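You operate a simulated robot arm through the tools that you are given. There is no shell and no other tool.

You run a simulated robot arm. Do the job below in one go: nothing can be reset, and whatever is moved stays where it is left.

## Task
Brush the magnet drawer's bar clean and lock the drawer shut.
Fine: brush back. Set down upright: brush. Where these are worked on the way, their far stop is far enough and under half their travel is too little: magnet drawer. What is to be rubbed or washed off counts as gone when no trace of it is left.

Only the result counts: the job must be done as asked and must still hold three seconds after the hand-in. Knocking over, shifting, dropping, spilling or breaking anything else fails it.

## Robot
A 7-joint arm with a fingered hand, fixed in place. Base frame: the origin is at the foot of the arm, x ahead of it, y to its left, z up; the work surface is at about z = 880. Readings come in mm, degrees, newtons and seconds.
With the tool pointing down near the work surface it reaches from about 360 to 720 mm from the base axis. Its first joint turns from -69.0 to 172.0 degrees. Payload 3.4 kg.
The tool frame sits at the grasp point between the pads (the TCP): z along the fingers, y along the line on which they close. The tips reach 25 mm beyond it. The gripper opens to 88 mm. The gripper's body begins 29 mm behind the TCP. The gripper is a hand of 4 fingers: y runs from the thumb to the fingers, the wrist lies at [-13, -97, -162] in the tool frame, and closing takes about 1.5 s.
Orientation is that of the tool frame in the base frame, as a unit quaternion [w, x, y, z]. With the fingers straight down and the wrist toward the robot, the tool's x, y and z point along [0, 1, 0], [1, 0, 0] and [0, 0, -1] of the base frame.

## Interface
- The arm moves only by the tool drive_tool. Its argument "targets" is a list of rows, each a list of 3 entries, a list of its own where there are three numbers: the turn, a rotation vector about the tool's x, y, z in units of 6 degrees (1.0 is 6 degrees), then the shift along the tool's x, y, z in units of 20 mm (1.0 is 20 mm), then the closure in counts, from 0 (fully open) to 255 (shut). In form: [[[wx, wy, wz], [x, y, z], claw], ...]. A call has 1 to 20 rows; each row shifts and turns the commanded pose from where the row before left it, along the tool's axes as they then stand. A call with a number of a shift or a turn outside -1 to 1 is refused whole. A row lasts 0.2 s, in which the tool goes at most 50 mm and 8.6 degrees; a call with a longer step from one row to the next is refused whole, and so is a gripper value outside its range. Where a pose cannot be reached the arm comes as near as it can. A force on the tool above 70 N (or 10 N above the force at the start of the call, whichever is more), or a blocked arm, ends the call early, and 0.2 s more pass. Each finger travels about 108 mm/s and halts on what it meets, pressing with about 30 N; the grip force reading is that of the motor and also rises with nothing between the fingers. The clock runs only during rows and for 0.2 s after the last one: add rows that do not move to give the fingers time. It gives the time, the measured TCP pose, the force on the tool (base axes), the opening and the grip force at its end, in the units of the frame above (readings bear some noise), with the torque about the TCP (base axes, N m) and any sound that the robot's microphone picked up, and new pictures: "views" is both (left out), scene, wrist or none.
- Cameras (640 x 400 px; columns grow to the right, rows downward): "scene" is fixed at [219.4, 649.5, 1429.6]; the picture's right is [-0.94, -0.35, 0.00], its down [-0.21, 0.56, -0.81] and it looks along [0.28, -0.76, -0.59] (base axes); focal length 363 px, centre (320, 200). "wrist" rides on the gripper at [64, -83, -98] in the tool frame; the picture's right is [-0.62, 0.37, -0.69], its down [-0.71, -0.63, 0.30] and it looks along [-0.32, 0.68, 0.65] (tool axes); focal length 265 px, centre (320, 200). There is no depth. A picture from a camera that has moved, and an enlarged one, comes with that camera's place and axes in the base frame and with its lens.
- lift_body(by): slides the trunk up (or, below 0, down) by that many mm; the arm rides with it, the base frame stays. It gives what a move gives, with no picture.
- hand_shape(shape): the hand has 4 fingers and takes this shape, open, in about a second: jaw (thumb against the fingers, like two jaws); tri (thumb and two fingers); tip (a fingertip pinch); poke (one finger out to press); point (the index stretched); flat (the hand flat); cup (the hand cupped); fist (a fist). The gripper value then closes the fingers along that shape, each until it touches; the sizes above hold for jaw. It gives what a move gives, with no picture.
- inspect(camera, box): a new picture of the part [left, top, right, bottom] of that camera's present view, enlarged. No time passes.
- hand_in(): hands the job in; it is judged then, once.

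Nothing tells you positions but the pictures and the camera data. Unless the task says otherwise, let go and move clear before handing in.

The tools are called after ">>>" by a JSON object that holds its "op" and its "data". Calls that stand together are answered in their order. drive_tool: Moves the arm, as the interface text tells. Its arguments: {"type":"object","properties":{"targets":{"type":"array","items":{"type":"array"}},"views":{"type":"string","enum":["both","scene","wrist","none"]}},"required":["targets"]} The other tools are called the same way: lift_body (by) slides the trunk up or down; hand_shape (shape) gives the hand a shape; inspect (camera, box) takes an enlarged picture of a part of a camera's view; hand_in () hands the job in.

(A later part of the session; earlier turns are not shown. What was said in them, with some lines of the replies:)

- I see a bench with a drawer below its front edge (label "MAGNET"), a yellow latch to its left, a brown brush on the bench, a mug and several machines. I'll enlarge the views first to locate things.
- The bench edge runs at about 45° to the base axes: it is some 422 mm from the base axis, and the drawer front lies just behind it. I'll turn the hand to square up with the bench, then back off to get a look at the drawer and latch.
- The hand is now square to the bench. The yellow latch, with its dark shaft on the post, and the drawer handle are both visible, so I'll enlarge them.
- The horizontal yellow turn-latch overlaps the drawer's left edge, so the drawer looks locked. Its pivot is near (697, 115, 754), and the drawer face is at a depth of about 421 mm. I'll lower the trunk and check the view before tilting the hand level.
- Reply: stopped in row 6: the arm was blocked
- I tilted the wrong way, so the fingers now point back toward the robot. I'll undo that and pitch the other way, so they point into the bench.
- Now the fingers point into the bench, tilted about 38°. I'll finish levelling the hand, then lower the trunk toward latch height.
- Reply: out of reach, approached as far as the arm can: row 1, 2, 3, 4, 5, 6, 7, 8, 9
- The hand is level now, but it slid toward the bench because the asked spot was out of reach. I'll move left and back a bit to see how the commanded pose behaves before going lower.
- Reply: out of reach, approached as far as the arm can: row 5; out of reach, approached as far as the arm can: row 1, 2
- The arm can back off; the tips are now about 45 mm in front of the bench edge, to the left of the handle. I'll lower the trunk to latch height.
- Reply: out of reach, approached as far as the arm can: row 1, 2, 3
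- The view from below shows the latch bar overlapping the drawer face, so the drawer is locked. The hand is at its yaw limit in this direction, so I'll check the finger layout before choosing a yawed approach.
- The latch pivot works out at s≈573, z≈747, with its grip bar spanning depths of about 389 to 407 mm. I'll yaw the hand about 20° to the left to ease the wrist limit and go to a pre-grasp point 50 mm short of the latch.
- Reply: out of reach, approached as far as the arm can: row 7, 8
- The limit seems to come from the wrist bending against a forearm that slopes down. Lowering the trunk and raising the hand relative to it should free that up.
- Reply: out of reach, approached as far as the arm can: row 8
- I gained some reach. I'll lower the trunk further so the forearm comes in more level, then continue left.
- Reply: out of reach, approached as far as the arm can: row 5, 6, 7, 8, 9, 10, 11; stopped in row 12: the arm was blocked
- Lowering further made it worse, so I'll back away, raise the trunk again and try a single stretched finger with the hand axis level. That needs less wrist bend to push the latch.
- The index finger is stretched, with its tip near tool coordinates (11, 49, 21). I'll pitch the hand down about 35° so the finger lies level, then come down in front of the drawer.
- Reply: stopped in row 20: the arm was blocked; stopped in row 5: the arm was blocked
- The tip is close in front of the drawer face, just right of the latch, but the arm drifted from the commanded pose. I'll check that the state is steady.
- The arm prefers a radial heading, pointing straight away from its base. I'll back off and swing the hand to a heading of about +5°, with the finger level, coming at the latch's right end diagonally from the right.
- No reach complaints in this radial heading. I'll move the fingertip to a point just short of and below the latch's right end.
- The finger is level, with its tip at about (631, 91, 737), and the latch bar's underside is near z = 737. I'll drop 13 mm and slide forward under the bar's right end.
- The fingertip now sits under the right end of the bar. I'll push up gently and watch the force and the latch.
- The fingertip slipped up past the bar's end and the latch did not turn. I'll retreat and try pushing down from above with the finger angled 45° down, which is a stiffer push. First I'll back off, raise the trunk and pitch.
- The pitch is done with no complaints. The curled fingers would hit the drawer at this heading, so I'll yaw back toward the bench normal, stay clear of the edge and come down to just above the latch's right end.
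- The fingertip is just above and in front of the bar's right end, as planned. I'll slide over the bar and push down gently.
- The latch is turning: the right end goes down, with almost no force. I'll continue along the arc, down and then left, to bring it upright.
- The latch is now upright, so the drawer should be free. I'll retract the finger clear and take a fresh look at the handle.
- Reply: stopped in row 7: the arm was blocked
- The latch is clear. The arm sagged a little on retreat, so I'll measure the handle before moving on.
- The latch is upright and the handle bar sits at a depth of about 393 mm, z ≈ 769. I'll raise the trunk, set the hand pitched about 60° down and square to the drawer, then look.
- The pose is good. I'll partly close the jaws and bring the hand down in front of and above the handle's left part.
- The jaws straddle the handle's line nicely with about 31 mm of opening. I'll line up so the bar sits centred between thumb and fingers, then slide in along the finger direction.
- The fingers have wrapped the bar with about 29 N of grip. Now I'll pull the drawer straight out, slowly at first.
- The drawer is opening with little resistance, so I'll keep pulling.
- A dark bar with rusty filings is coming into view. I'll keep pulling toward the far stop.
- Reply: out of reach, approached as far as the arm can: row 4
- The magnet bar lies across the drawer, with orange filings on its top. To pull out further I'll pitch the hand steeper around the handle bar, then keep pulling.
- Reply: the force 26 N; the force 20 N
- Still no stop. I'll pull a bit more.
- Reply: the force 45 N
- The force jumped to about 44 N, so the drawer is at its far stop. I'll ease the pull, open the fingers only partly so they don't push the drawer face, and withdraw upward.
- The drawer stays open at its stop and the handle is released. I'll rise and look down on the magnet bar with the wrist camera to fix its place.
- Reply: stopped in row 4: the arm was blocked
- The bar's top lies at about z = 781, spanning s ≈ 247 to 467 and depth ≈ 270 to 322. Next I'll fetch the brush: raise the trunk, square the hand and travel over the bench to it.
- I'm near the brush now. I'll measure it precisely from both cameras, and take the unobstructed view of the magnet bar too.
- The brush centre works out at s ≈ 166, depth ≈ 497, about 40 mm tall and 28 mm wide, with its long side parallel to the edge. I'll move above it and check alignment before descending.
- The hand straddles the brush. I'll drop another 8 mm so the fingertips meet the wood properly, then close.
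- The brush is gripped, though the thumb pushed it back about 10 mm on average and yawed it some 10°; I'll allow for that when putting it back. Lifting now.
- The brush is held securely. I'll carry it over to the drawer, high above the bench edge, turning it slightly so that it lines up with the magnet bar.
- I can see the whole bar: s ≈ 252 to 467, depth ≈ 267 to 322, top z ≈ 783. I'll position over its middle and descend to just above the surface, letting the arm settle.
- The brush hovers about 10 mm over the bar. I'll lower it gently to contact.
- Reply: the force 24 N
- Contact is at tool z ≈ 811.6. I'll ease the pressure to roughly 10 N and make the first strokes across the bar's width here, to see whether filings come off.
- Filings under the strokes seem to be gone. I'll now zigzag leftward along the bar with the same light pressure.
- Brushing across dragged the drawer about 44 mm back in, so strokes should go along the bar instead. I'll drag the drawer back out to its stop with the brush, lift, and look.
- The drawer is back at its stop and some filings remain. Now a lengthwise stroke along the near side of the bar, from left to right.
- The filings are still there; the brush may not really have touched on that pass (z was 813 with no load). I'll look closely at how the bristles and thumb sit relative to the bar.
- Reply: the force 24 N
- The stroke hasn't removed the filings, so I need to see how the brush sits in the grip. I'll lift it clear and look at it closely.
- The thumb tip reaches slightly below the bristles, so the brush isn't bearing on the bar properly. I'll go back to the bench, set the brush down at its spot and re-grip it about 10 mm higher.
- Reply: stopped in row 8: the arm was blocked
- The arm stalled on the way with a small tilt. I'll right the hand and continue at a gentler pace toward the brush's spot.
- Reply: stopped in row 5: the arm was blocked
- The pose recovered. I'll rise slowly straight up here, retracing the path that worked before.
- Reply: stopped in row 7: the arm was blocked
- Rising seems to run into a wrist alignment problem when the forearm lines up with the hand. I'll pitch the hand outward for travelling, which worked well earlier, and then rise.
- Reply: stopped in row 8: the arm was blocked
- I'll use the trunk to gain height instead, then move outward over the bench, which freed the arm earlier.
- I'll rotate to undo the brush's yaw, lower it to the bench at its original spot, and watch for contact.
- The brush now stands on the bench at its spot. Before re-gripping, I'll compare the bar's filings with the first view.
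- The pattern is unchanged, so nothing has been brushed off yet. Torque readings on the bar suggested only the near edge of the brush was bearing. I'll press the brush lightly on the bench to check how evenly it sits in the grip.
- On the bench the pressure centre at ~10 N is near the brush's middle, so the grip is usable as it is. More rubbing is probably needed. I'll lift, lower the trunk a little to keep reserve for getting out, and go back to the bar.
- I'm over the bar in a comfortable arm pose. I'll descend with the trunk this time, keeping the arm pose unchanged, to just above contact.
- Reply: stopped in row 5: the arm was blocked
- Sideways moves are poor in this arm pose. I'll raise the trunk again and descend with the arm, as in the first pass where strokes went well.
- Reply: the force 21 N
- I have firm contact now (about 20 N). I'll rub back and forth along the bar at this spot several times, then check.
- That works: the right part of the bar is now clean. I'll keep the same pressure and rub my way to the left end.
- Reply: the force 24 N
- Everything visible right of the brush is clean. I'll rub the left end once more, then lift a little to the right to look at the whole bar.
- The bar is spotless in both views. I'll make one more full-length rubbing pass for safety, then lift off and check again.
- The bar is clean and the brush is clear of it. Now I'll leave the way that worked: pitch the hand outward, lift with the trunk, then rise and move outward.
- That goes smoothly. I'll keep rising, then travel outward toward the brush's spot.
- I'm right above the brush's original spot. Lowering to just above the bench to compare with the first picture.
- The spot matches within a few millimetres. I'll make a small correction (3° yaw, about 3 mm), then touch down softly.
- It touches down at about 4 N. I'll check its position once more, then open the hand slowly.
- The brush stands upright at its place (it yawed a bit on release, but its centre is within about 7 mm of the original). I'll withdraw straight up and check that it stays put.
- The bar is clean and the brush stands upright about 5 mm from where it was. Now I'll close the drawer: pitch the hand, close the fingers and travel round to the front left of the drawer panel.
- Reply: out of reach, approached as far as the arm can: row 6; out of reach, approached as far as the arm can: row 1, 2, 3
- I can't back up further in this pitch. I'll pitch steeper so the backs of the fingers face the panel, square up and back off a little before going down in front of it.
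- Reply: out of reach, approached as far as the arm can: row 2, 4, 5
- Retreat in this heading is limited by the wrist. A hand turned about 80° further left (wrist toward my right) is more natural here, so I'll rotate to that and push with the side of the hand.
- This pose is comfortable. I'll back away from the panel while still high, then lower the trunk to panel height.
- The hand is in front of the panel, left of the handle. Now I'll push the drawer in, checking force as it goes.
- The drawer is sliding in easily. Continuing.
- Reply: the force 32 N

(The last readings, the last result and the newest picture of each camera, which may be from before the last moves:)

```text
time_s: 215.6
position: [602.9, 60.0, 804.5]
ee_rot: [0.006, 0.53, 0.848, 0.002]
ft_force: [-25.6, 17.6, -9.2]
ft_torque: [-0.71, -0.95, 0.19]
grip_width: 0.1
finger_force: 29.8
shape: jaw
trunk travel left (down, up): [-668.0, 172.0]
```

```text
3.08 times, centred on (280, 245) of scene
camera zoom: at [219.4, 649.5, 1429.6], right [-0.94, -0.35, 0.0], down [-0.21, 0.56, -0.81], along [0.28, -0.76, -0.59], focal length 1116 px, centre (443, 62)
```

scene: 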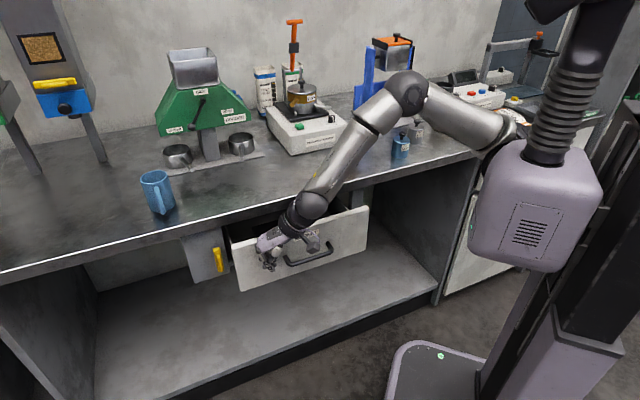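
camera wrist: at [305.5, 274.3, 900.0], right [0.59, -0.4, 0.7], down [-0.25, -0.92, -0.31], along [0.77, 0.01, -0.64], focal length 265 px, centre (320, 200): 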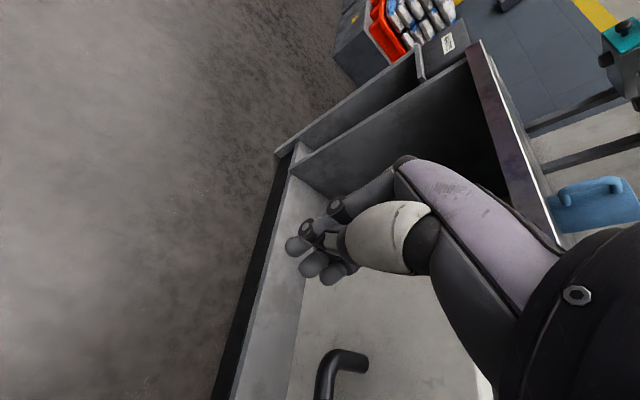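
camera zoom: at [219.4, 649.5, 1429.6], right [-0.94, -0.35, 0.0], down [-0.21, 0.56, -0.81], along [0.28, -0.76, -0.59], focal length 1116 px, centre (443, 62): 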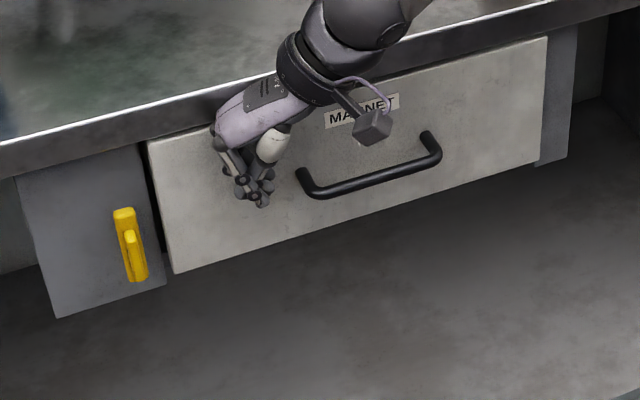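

I feel firm resistance now, though it may be the hand touching the bench lip. I'll compare with the starting picture at the same zoom.

>>> {"op": "inspect", "data": {"camera": "scene", "box": [170, 180, 370, 305]}}

>>> {"op": "inspect", "data": {"camera": "scene", "box": [175, 220, 255, 290]}}

```text
3.20 times, centred on (270, 242) of scene
camera zoom: at [219.4, 649.5, 1429.6], right [-0.94, -0.35, 0.0], down [-0.21, 0.56, -0.81], along [0.28, -0.76, -0.59], focal length 1161 px, centre (480, 64)
```

zoom: 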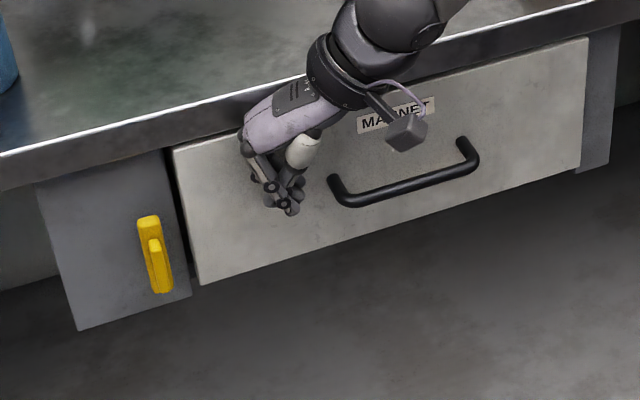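

```text
5.71 times, centred on (215, 255) of scene
camera zoom: at [219.4, 649.5, 1429.6], right [-0.94, -0.35, 0.0], down [-0.21, 0.56, -0.81], along [0.28, -0.76, -0.59], focal length 2073 px, centre (920, -114)
```

zoom: 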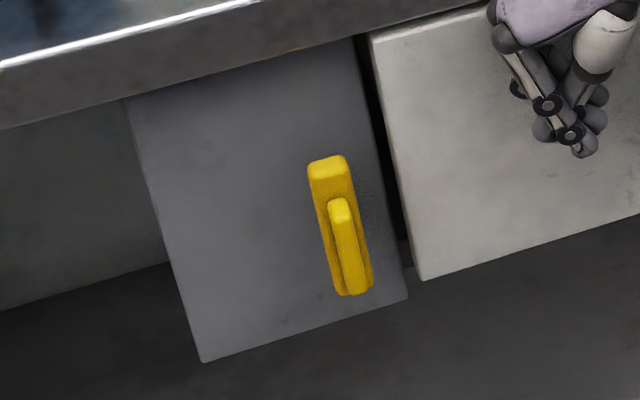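

The drawer is about 4–5 mm short: a knuckle is touching the bench lip. I'll back off, lower the hand 35 mm so that it pushes only on the panel, and push again.

>>> {"op": "drive_tool", "data": {"targets": [[[0, 0, 0], [0.38, -0.13, 0], 255], [[0, 0, 0], [0, 0, 0], 255]], "views": "none"}}

>>> {"op": "lift_body", "data": {"by": -38}}

>>> {"op": "drive_tool", "data": {"targets": [[[0, 0, 0], [-0.28, 0.1, 0], 255], [[0, 0, 0], [-0.19, 0.066, 0], 255], [[0, 0, 0], [0, 0, 0], 255]], "views": "none"}}

```text
time_s: 216.2
position: [602.7, 61.7, 807.1]
ee_rot: [0.007, 0.533, 0.846, 0.007]
ft_force: [-2.7, 7.1, -1.4]
ft_torque: [-0.36, -0.19, 0.18]
grip_width: 0.2
finger_force: 29.7
shape: jaw
trunk travel left (down, up): [-668.0, 172.0]
```

```text
time_s: 217.1
position: [600.5, 60.6, 765.7]
ee_rot: [0.006, 0.532, 0.847, 0.005]
ft_force: [0.3, -0.2, 0.2]
ft_torque: [0.0, 0.01, 0.05]
grip_width: 0.0
finger_force: 29.6
shape: jaw
trunk travel left (down, up): [-630.0, 210.0]
```

```text
time_s: 217.9
position: [603.7, 58.1, 766.1]
ee_rot: [0.005, 0.53, 0.848, 0.004]
ft_force: [-15.0, 10.1, -4.4]
ft_torque: [-0.41, -0.62, 0.09]
grip_width: 0.2
finger_force: 30.2
shape: jaw
trunk travel left (down, up): [-630.0, 210.0]
```

>>> {"op": "drive_tool", "data": {"targets": [[[0, 0, 0], [-0.19, 0.066, 0], 255], [[0, 0, 0], [0, 0, 0], 255]], "views": "none"}}

>>> {"op": "inspect", "data": {"camera": "scene", "box": [175, 220, 255, 290]}}

>>> {"op": "inspect", "data": {"camera": "scene", "box": [170, 180, 370, 305]}}

```text
time_s: 218.5
position: [604.8, 56.7, 766.1]
ee_rot: [0.006, 0.529, 0.848, 0.003]
ft_force: [-31.6, 21.8, -9.4]
ft_torque: [-0.95, -1.27, 0.25]
grip_width: 0.0
finger_force: 29.7
shape: jaw
trunk travel left (down, up): [-630.0, 210.0]
```

```text
5.71 times, centred on (215, 255) of scene
camera zoom: at [219.4, 649.5, 1429.6], right [-0.94, -0.35, 0.0], down [-0.21, 0.56, -0.81], along [0.28, -0.76, -0.59], focal length 2073 px, centre (920, -114)
```

zoom: 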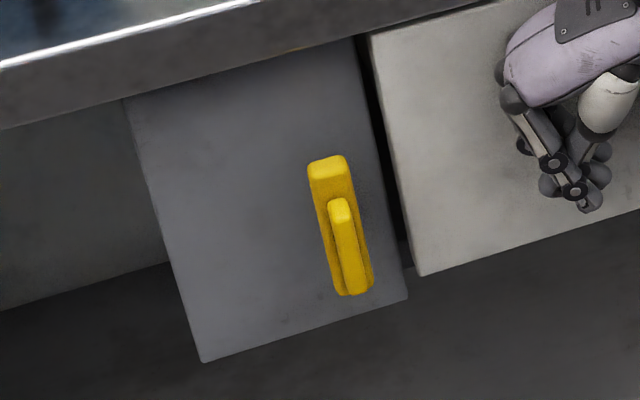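

```text
3.20 times, centred on (270, 242) of scene
camera zoom: at [219.4, 649.5, 1429.6], right [-0.94, -0.35, 0.0], down [-0.21, 0.56, -0.81], along [0.28, -0.76, -0.59], focal length 1161 px, centre (480, 64)
```

zoom: 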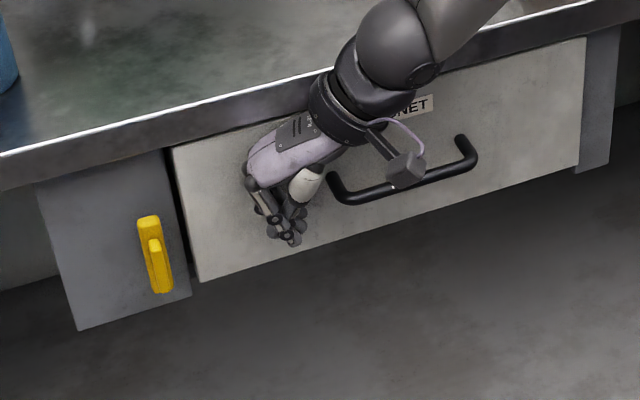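

The drawer is fully closed again; its corner sits exactly as at the start. Next I'll back off, change to the pointing finger and prepare to turn the latch back.

>>> {"op": "drive_tool", "data": {"targets": [[[0, 0, 0], [0.4, -0.14, 0], 255], [[0, 0, 0], [0.66, -0.23, 0], 255], [[0, 0, 0], [0.66, -0.23, 0], 255], [[0, 0, 0], [0.66, -0.23, 0], 255], [[0, 0, 0], [0.66, -0.23, 0], 255], [[0, 0, 0], [0.66, -0.23, 0], 255], [[0, 0, 0], [0.66, -0.23, 0], 255], [[0, 0, 0], [0, 0, 0], 0], [[0, 0, 0], [0, 0, 0], 0]], "views": "none"}}

>>> {"op": "hand_shape", "data": {"shape": "point"}}

>>> {"op": "drive_tool", "data": {"targets": [[[0, 0, 0.9], [0, 0, -0.8], 0], [[0, 0, 0.9], [0, 0, -0.8], 0], [[0, 0, 0.9], [0, 0, -0.8], 0], [[0, 0, 0.9], [0, 0, -0.8], 0], [[0, 0, 0.9], [0, 0, -0.8], 0], [[0, 0, 0.9], [0, 0, -0.8], 0], [[0, 0, 0.9], [0, 0, -0.8], 0], [[0, 0, 0.9], [0, 0, -0.8], 0], [[0, 0, 0.9], [0, 0, -0.8], 0], [[0, 0, 0.9], [0, 0, -0.8], 0], [[0, 0, 0], [0, 0, 0], 0], [[0, 0, 0], [0, 0, 0], 0]], "views": "scene"}}

```text
time_s: 220.5
position: [551.4, 105.8, 764.0]
ee_rot: [-0.002, 0.538, 0.843, 0.003]
ft_force: [0.1, -0.3, -0.2]
ft_torque: [-0.01, 0.03, 0.0]
grip_width: 87.6
finger_force: 0.0
shape: jaw
out of reach, approached as far as the arm can: row 7
trunk travel left (down, up): [-630.0, 210.0]
```

```text
time_s: 221.4
position: [552.9, 106.5, 765.5]
ee_rot: [-0.002, 0.537, 0.844, 0.007]
ft_force: [1.1, -0.5, -0.2]
ft_torque: [-0.01, -0.01, 0.03]
grip_width: 80.5
finger_force: 0.0
shape: point
trunk travel left (down, up): [-630.0, 210.0]
```

```text
time_s: 222.6
position: [527.8, 97.4, 775.4]
ee_rot: [-0.055, 0.72, 0.691, -0.042]
ft_force: [0.0, 0.8, 0.4]
ft_torque: [0.02, 0.02, -0.04]
grip_width: 80.7
finger_force: 0.0
shape: point
trunk travel left (down, up): [-630.0, 210.0]
stopped in row 6: the arm was blocked; the commanded pose is now the measured one
```

scene: 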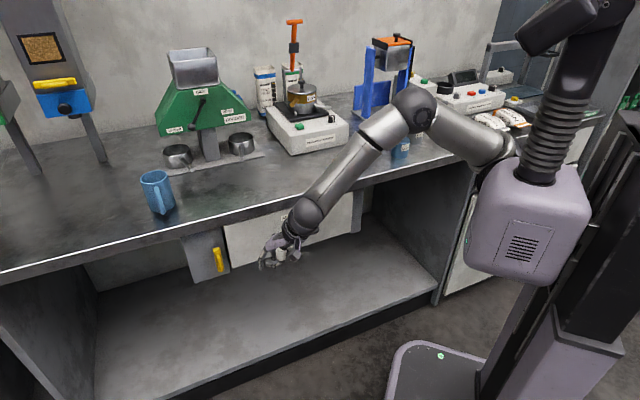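

Upward moves stall in that pose again, so I'll use the pitch that has been reliable, with the finger about 23° downward and a heading of roughly −10°.

>>> {"op": "drive_tool", "data": {"targets": [[[-0.903, -0.057, 0.177], [0, 0, 0], 0], [[-0.903, -0.057, 0.177], [0, 0, 0], 0], [[-0.903, -0.057, 0.177], [0, 0, 0], 0], [[-0.903, -0.057, 0.177], [0, 0, 0], 0], [[-0.903, -0.057, 0.177], [0, 0, 0], 0], [[-0.903, -0.057, 0.177], [0, 0, 0], 0], [[-0.903, -0.057, 0.177], [0, 0, 0], 0], [[0, 0, 0], [0, 0, 0], 0], [[0, 0, 0], [0, 0, 0], 0]]}}

```text
time_s: 224.6
position: [527.1, 98.4, 775.3]
ee_rot: [0.201, 0.737, 0.623, 0.167]
ft_force: [0.1, 0.7, 0.3]
ft_torque: [-0.03, 0.01, -0.01]
grip_width: 80.5
finger_force: 0.1
shape: point
trunk travel left (down, up): [-630.0, 210.0]
camera wrist: at [419.0, 182.7, 819.1], right [-0.13, -0.6, 0.79], down [-0.51, -0.64, -0.58], along [0.85, -0.48, -0.22], focal length 265 px, centre (320, 200)
```

scene: 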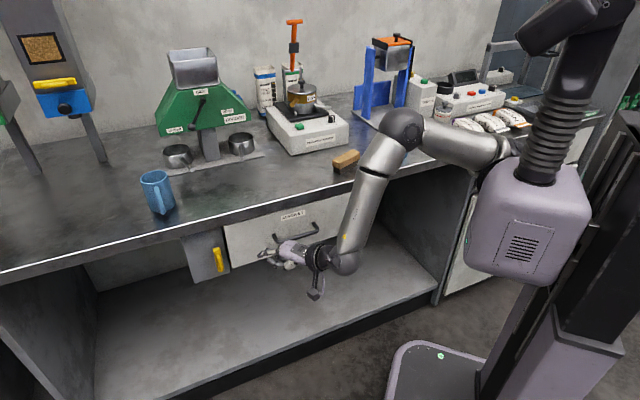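
wrist: 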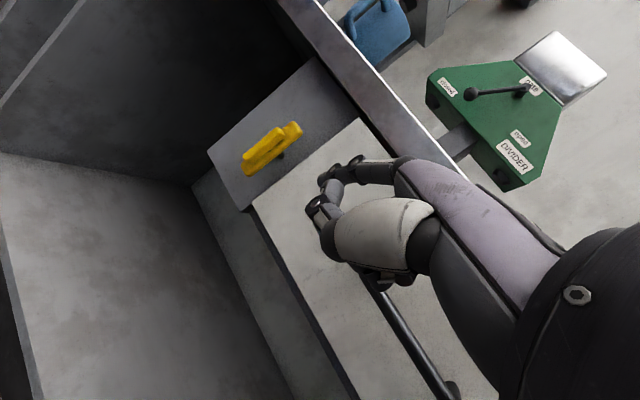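

>>> {"op": "drive_tool", "data": {"targets": [[[0, 0, 0], [0.361, 0.604, 0.544], 0], [[0, 0, 0], [0.361, 0.604, 0.544], 0], [[0, 0, 0], [0.361, 0.604, 0.544], 0], [[0, 0, 0], [0.361, 0.604, 0.544], 0], [[0, 0, 0], [0, 0, 0], 0], [[0, 0, 0], [0, 0, 0], 0]], "views": "none"}}

>>> {"op": "inspect", "data": {"camera": "wrist", "box": [220, 90, 400, 230]}}

>>> {"op": "inspect", "data": {"camera": "scene", "box": [190, 220, 310, 300]}}

```text
time_s: 226.0
position: [593.6, 117.7, 764.4]
ee_rot: [0.2, 0.737, 0.624, 0.167]
ft_force: [0.4, 1.2, 0.2]
ft_torque: [0.04, 0.04, 0.0]
grip_width: 80.5
finger_force: 0.1
shape: point
trunk travel left (down, up): [-630.0, 210.0]
```

```text
2.86 times, centred on (310, 160) of wrist
camera zoom: at [486.9, 201.3, 806.5], right [-0.13, -0.6, 0.79], down [-0.51, -0.64, -0.58], along [0.85, -0.47, -0.22], focal length 758 px, centre (349, 314)
```

zoom: 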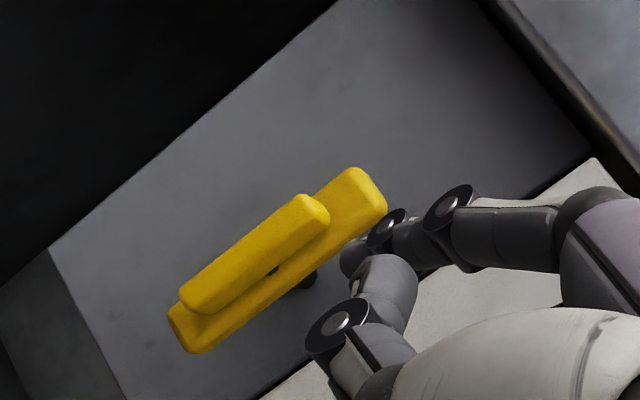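

```text
5.00 times, centred on (250, 260) of scene
camera zoom: at [219.4, 649.5, 1429.6], right [-0.94, -0.35, 0.0], down [-0.21, 0.56, -0.81], along [0.28, -0.76, -0.59], focal length 1814 px, centre (670, -100)
```

zoom: 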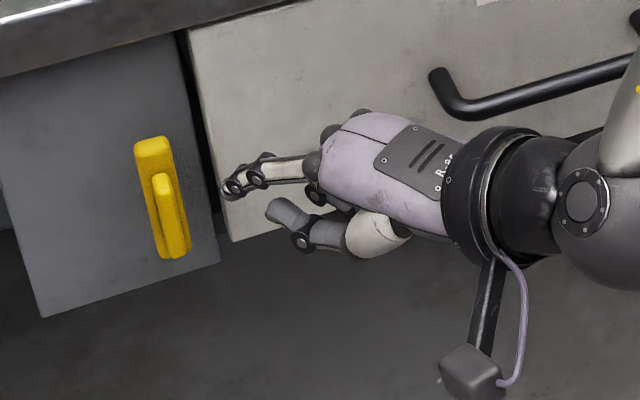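

The fingertip is to the right of the upright latch's upper end. I'll move in to its depth and push it left in small steps.

>>> {"op": "drive_tool", "data": {"targets": [[[0, 0, 0], [-0.45, 0.635, 0.345], 0], [[0, 0, 0], [-0.45, 0.635, 0.345], 0], [[0, 0, 0], [0, 0, 0], 0], [[0, 0, 0], [0.327, 0.243, 0.043], 0], [[0, 0, 0], [0.327, 0.243, 0.043], 0], [[0, 0, 0], [0.327, 0.243, 0.043], 0], [[0, 0, 0], [0, 0, 0], 0]], "views": "none"}}

>>> {"op": "inspect", "data": {"camera": "wrist", "box": [220, 90, 400, 230]}}

>>> {"op": "inspect", "data": {"camera": "scene", "box": [190, 220, 310, 300]}}

```text
time_s: 227.6
position: [637.0, 113.4, 768.3]
ee_rot: [0.2, 0.737, 0.623, 0.167]
ft_force: [-0.3, -0.1, 0.3]
ft_torque: [0.05, -0.02, -0.06]
grip_width: 80.4
finger_force: 0.0
shape: point
trunk travel left (down, up): [-630.0, 210.0]
```

```text
2.86 times, centred on (310, 160) of wrist
camera zoom: at [528.7, 195.8, 812.2], right [-0.13, -0.6, 0.79], down [-0.51, -0.64, -0.58], along [0.85, -0.47, -0.22], focal length 758 px, centre (349, 314)
```

zoom: 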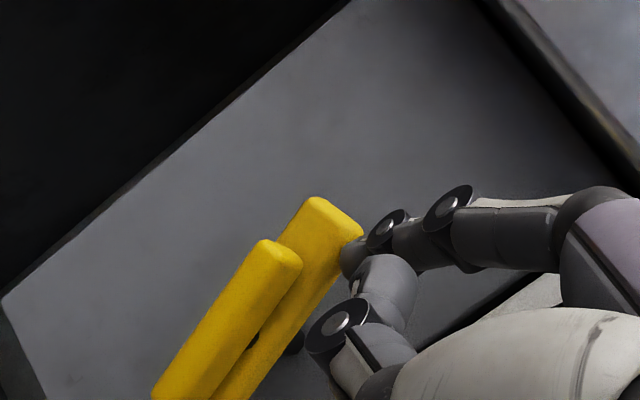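

```text
5.00 times, centred on (250, 260) of scene
camera zoom: at [219.4, 649.5, 1429.6], right [-0.94, -0.35, 0.0], down [-0.21, 0.56, -0.81], along [0.28, -0.76, -0.59], focal length 1814 px, centre (670, -100)
```

zoom: 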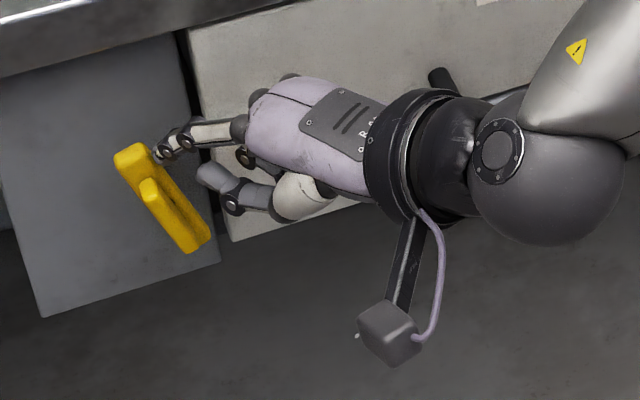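

The latch is turning back as intended, its upper end moving left. I'll continue along the arc.

>>> {"op": "drive_tool", "data": {"targets": [[[0, 0, 0], [0.305, 0.138, 0.198], 0], [[0, 0, 0], [0.305, 0.138, 0.198], 0], [[0, 0, 0], [0, 0, 0], 0]], "views": "none"}}

>>> {"op": "inspect", "data": {"camera": "scene", "box": [190, 220, 310, 300]}}

>>> {"op": "inspect", "data": {"camera": "wrist", "box": [220, 90, 400, 230]}}

```text
time_s: 228.4
position: [647.9, 122.7, 764.3]
ee_rot: [0.201, 0.737, 0.623, 0.168]
ft_force: [0.2, 0.1, 0.9]
ft_torque: [-0.01, 0.02, -0.04]
grip_width: 80.8
finger_force: 0.1
shape: point
trunk travel left (down, up): [-630.0, 210.0]
```

```text
5.00 times, centred on (250, 260) of scene
camera zoom: at [219.4, 649.5, 1429.6], right [-0.94, -0.35, 0.0], down [-0.21, 0.56, -0.81], along [0.28, -0.76, -0.59], focal length 1814 px, centre (670, -100)
```

zoom: 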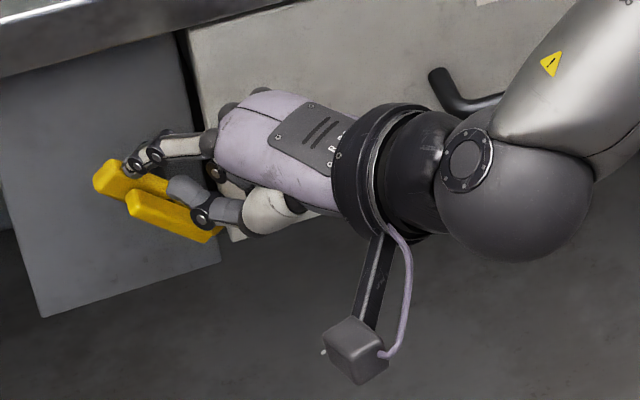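

```text
2.86 times, centred on (310, 160) of wrist
camera zoom: at [539.9, 206.2, 808.4], right [-0.13, -0.6, 0.79], down [-0.5, -0.64, -0.58], along [0.85, -0.47, -0.22], focal length 758 px, centre (349, 314)
```

zoom: 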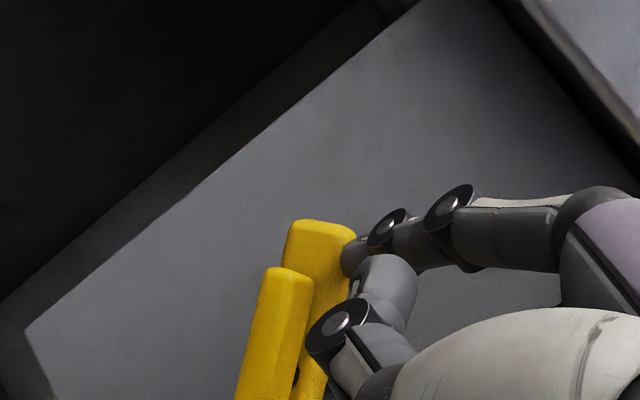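

>>> {"op": "drive_tool", "data": {"targets": [[[0, 0, 0], [0.157, 0.012, 0.198], 0], [[0, 0, 0], [0.157, 0.012, 0.198], 0], [[0, 0, 0], [0.157, 0.012, 0.198], 0], [[0, 0, 0], [0, 0, 0], 0]], "views": "none"}}

>>> {"op": "inspect", "data": {"camera": "scene", "box": [190, 220, 310, 300]}}

>>> {"op": "inspect", "data": {"camera": "wrist", "box": [220, 90, 400, 230]}}

```text
time_s: 229.4
position: [655.6, 130.8, 755.0]
ee_rot: [0.2, 0.737, 0.624, 0.167]
ft_force: [0.6, 0.3, 0.5]
ft_torque: [0.03, 0.01, -0.01]
grip_width: 0.0
finger_force: 0.1
shape: point
trunk travel left (down, up): [-630.0, 210.0]
```

```text
5.00 times, centred on (250, 260) of scene
camera zoom: at [219.4, 649.5, 1429.6], right [-0.94, -0.35, 0.0], down [-0.21, 0.56, -0.81], along [0.28, -0.76, -0.59], focal length 1814 px, centre (670, -100)
```

zoom: 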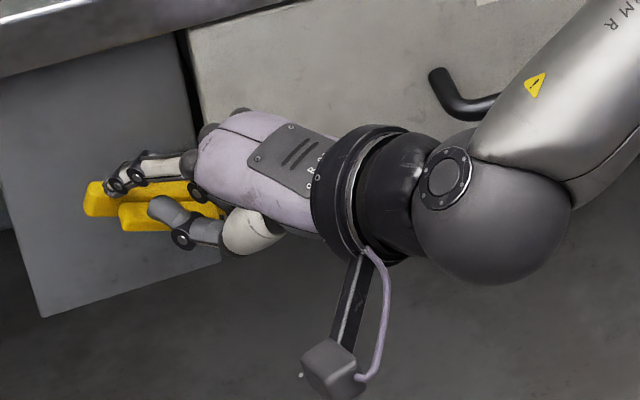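

```text
2.86 times, centred on (310, 160) of wrist
camera zoom: at [548.0, 213.7, 798.5], right [-0.13, -0.6, 0.79], down [-0.5, -0.64, -0.58], along [0.85, -0.47, -0.22], focal length 758 px, centre (349, 314)
```

zoom: 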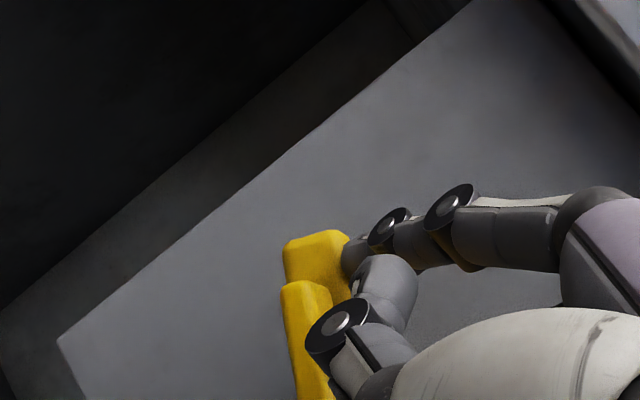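

Nearly level. I'll press the left end further down.

>>> {"op": "drive_tool", "data": {"targets": [[[0, 0, 0], [0.02, -0.09, 0.18], 0], [[0, 0, 0], [0.02, -0.09, 0.18], 0], [[0, 0, 0], [0, -0.09, 0.18], 0], [[0, 0, 0], [0, 0, 0], 0]], "views": "none"}}

>>> {"op": "inspect", "data": {"camera": "scene", "box": [190, 220, 310, 300]}}

>>> {"op": "inspect", "data": {"camera": "wrist", "box": [220, 90, 400, 230]}}

```text
time_s: 230.4
position: [657.1, 130.0, 743.0]
ee_rot: [0.2, 0.737, 0.623, 0.167]
ft_force: [-1.1, 0.1, 2.8]
ft_torque: [-0.01, -0.15, 0.0]
grip_width: 0.0
finger_force: 0.1
shape: point
trunk travel left (down, up): [-630.0, 210.0]
```

```text
5.00 times, centred on (250, 260) of scene
camera zoom: at [219.4, 649.5, 1429.6], right [-0.94, -0.35, 0.0], down [-0.21, 0.56, -0.81], along [0.28, -0.76, -0.59], focal length 1814 px, centre (670, -100)
```

zoom: 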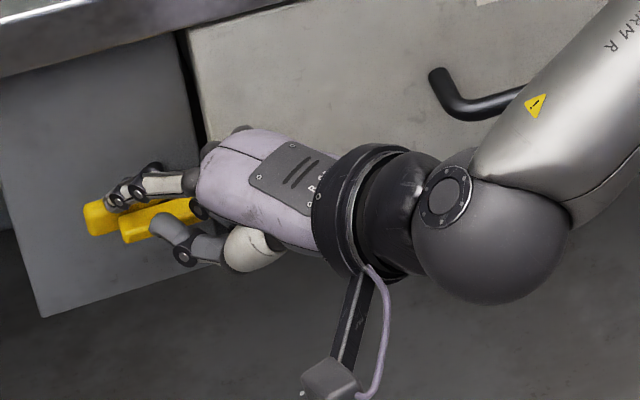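

```text
2.86 times, centred on (310, 160) of wrist
camera zoom: at [548.8, 214.3, 786.7], right [-0.13, -0.6, 0.79], down [-0.5, -0.64, -0.58], along [0.85, -0.47, -0.22], focal length 758 px, centre (349, 314)
```

zoom: 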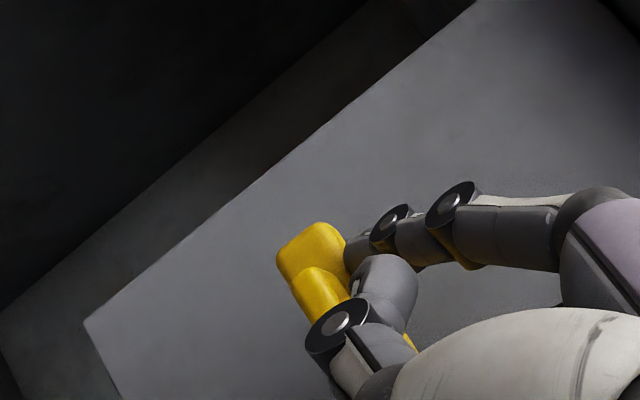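

It looks level, as at the start. One more gentle press to be sure that it is home.

>>> {"op": "drive_tool", "data": {"targets": [[[0, 0, 0], [0, -0.07, 0.12], 0], [[0, 0, 0], [0, 0, 0], 0]], "views": "none"}}

>>> {"op": "inspect", "data": {"camera": "scene", "box": [175, 220, 255, 290]}}

```text
time_s: 231.0
position: [656.8, 130.7, 741.4]
ee_rot: [0.2, 0.738, 0.623, 0.168]
ft_force: [-2.1, -0.1, 4.3]
ft_torque: [0.04, -0.29, 0.01]
grip_width: 0.0
finger_force: 0.1
shape: point
trunk travel left (down, up): [-630.0, 210.0]
```

```text
5.71 times, centred on (215, 255) of scene
camera zoom: at [219.4, 649.5, 1429.6], right [-0.94, -0.35, 0.0], down [-0.21, 0.56, -0.81], along [0.28, -0.76, -0.59], focal length 2073 px, centre (920, -114)
```

zoom: 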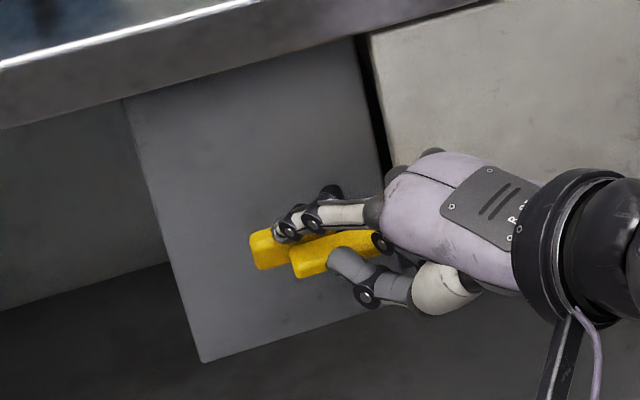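

The latch bar is level across the drawer edge again, matching the first picture. I'll lift the finger off and draw the hand back.

>>> {"op": "drive_tool", "data": {"targets": [[[0, 0, 0], [0, 0.15, -0.26], 0], [[0, 0, 0], [0, 0.15, -0.26], 0], [[0, 0, 0], [0, -0.5, -0.3], 0], [[0, 0, 0], [0, -0.7, -0.42], 0], [[0, 0, 0], [0, -0.8, -0.46], 0], [[0, 0, 0], [0, -0.8, -0.46], 0], [[0, 0, 0], [0, -0.8, -0.46], 0], [[0, 0, 0], [0, 0, 0], 0]]}}

>>> {"op": "inspect", "data": {"camera": "scene", "box": [175, 220, 255, 290]}}

>>> {"op": "inspect", "data": {"camera": "wrist", "box": [180, 60, 360, 200]}}

```text
time_s: 232.8
position: [573.5, 145.1, 751.9]
ee_rot: [0.201, 0.737, 0.623, 0.168]
ft_force: [-0.7, 0.1, 0.2]
ft_torque: [-0.01, -0.03, 0.0]
grip_width: 0.1
finger_force: 0.0
shape: point
trunk travel left (down, up): [-630.0, 210.0]
camera wrist: at [465.9, 228.6, 795.5], right [-0.13, -0.6, 0.79], down [-0.51, -0.64, -0.58], along [0.85, -0.47, -0.22], focal length 265 px, centre (320, 200)
```

scene: 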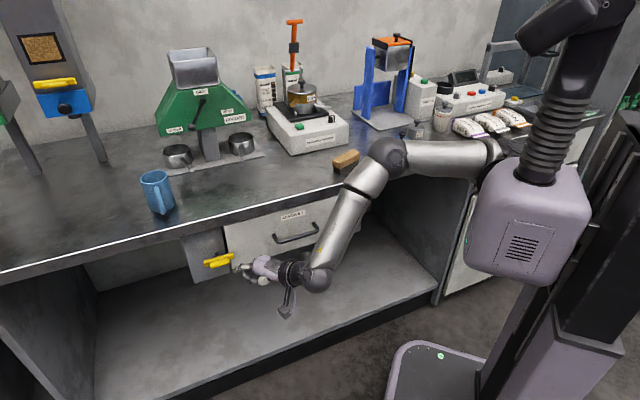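
wrist: 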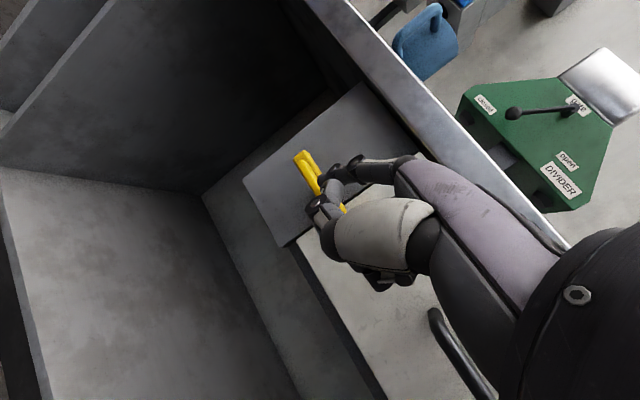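

```text
5.71 times, centred on (215, 255) of scene
camera zoom: at [219.4, 649.5, 1429.6], right [-0.94, -0.35, 0.0], down [-0.21, 0.56, -0.81], along [0.28, -0.76, -0.59], focal length 2073 px, centre (920, -114)
```

zoom: 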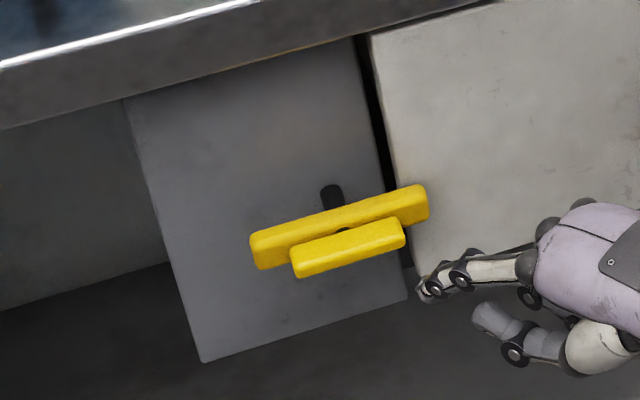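

```text
2.86 times, centred on (270, 130) of wrist
camera zoom: at [465.9, 228.6, 795.5], right [-0.13, -0.6, 0.79], down [-0.51, -0.64, -0.58], along [0.85, -0.47, -0.22], focal length 758 px, centre (463, 400)
```

zoom: 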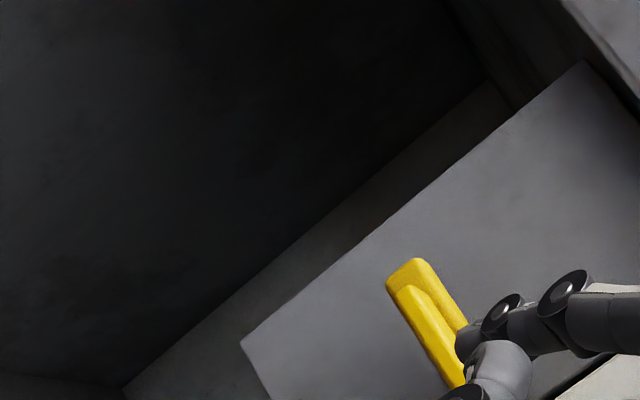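

The latch sits exactly as in the first picture, across the edge of the closed drawer. I'll move the hand well clear and take a last look at everything.

>>> {"op": "drive_tool", "data": {"targets": [[[0, 0, 0], [-0.2, -0.6, -0.35], 0], [[0, 0, 0], [-0.2, -0.6, -0.35], 0], [[0, 0, 0], [-0.2, -0.6, -0.35], 0], [[0, 0, 0], [-0.2, -0.6, -0.35], 0], [[0, 0, 0], [0, 0, 0], 0], [[0, 0, 0], [0, 0, 0], 0]]}}

>>> {"op": "inspect", "data": {"camera": "scene", "box": [170, 180, 370, 305]}}

>>> {"op": "inspect", "data": {"camera": "scene", "box": [300, 120, 428, 200]}}

>>> {"op": "inspect", "data": {"camera": "scene", "box": [175, 220, 255, 290]}}

```text
time_s: 234.2
position: [517.1, 137.9, 751.5]
ee_rot: [0.202, 0.737, 0.623, 0.167]
ft_force: [-0.9, 1.0, 0.6]
ft_torque: [0.01, -0.01, 0.02]
grip_width: 0.1
finger_force: 0.0
shape: point
trunk travel left (down, up): [-630.0, 210.0]
camera wrist: at [408.5, 221.7, 795.5], right [-0.13, -0.6, 0.79], down [-0.5, -0.64, -0.58], along [0.85, -0.47, -0.22], focal length 265 px, centre (320, 200)
```

scene: 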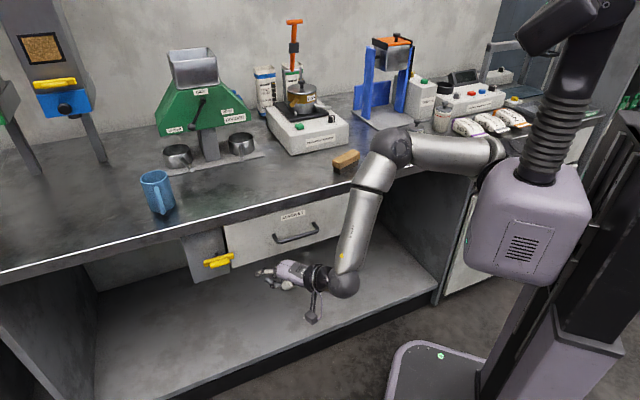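
wrist: 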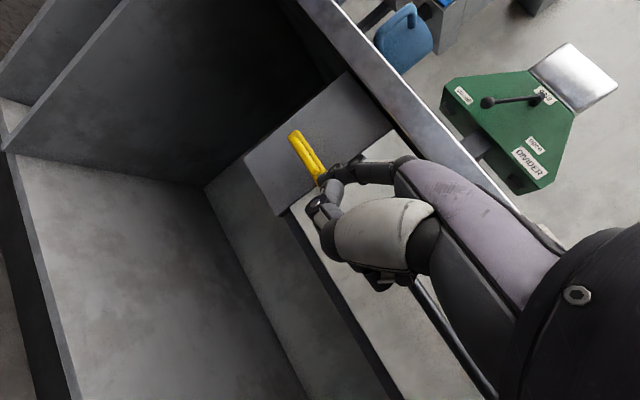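

```text
3.20 times, centred on (270, 242) of scene
camera zoom: at [219.4, 649.5, 1429.6], right [-0.94, -0.35, 0.0], down [-0.21, 0.56, -0.81], along [0.28, -0.76, -0.59], focal length 1161 px, centre (480, 64)
```

zoom: 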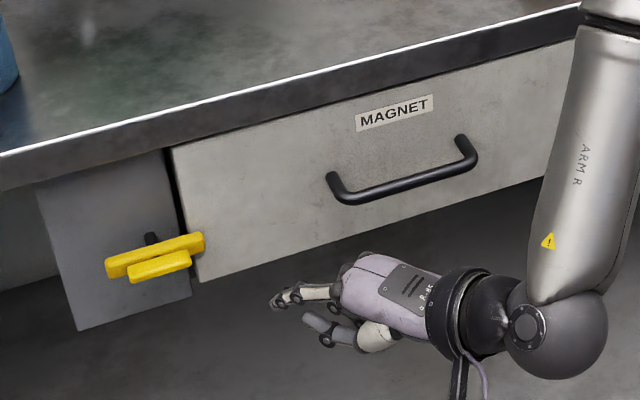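

```text
5.00 times, centred on (364, 160) of scene
camera zoom: at [219.4, 649.5, 1429.6], right [-0.94, -0.35, 0.0], down [-0.21, 0.56, -0.81], along [0.28, -0.76, -0.59], focal length 1814 px, centre (100, 400)
```

zoom: 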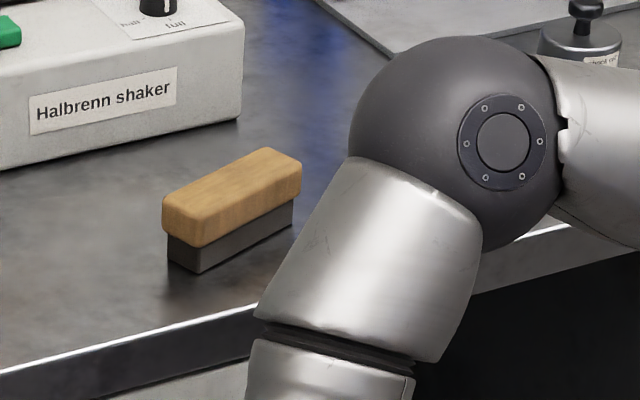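

```text
5.71 times, centred on (215, 255) of scene
camera zoom: at [219.4, 649.5, 1429.6], right [-0.94, -0.35, 0.0], down [-0.21, 0.56, -0.81], along [0.28, -0.76, -0.59], focal length 2073 px, centre (920, -114)
```

zoom: 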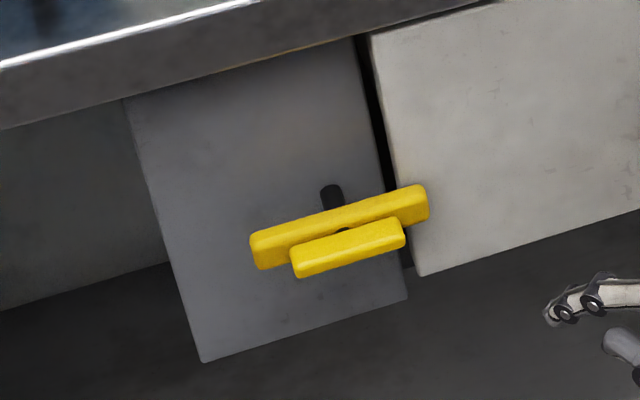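

The drawer is shut and the latch lies level across its edge exactly as at the start. The bar was spotless before I closed the drawer, the brush stands upright at its place, and the hand is clear. Handing in.

>>> {"op": "hand_in", "data": {}}

```text
The job is handed in.
```

I brushed the magnet bar clean, shut the drawer and locked it, and the job is handed in; no verdict came back.

- **Bar:** no filings were visible in either camera before I closed the drawer. I had pulled the drawer out to its far stop first. My early strokes dragged it about 44 mm back in, so I pulled it out to the stop again before the strokes that cleaned it.
- **Drawer:** it is fully closed and the latch lies level across its edge. Both match the first picture.
- **Brush:** it stands upright, about 5 mm from where it was, but turned roughly 18° from its original direction. I left that as it was.
- **Everything else:** I saw nothing else shifted or knocked over. One check weight was hidden behind the arm in the last picture, so I could not confirm it there.
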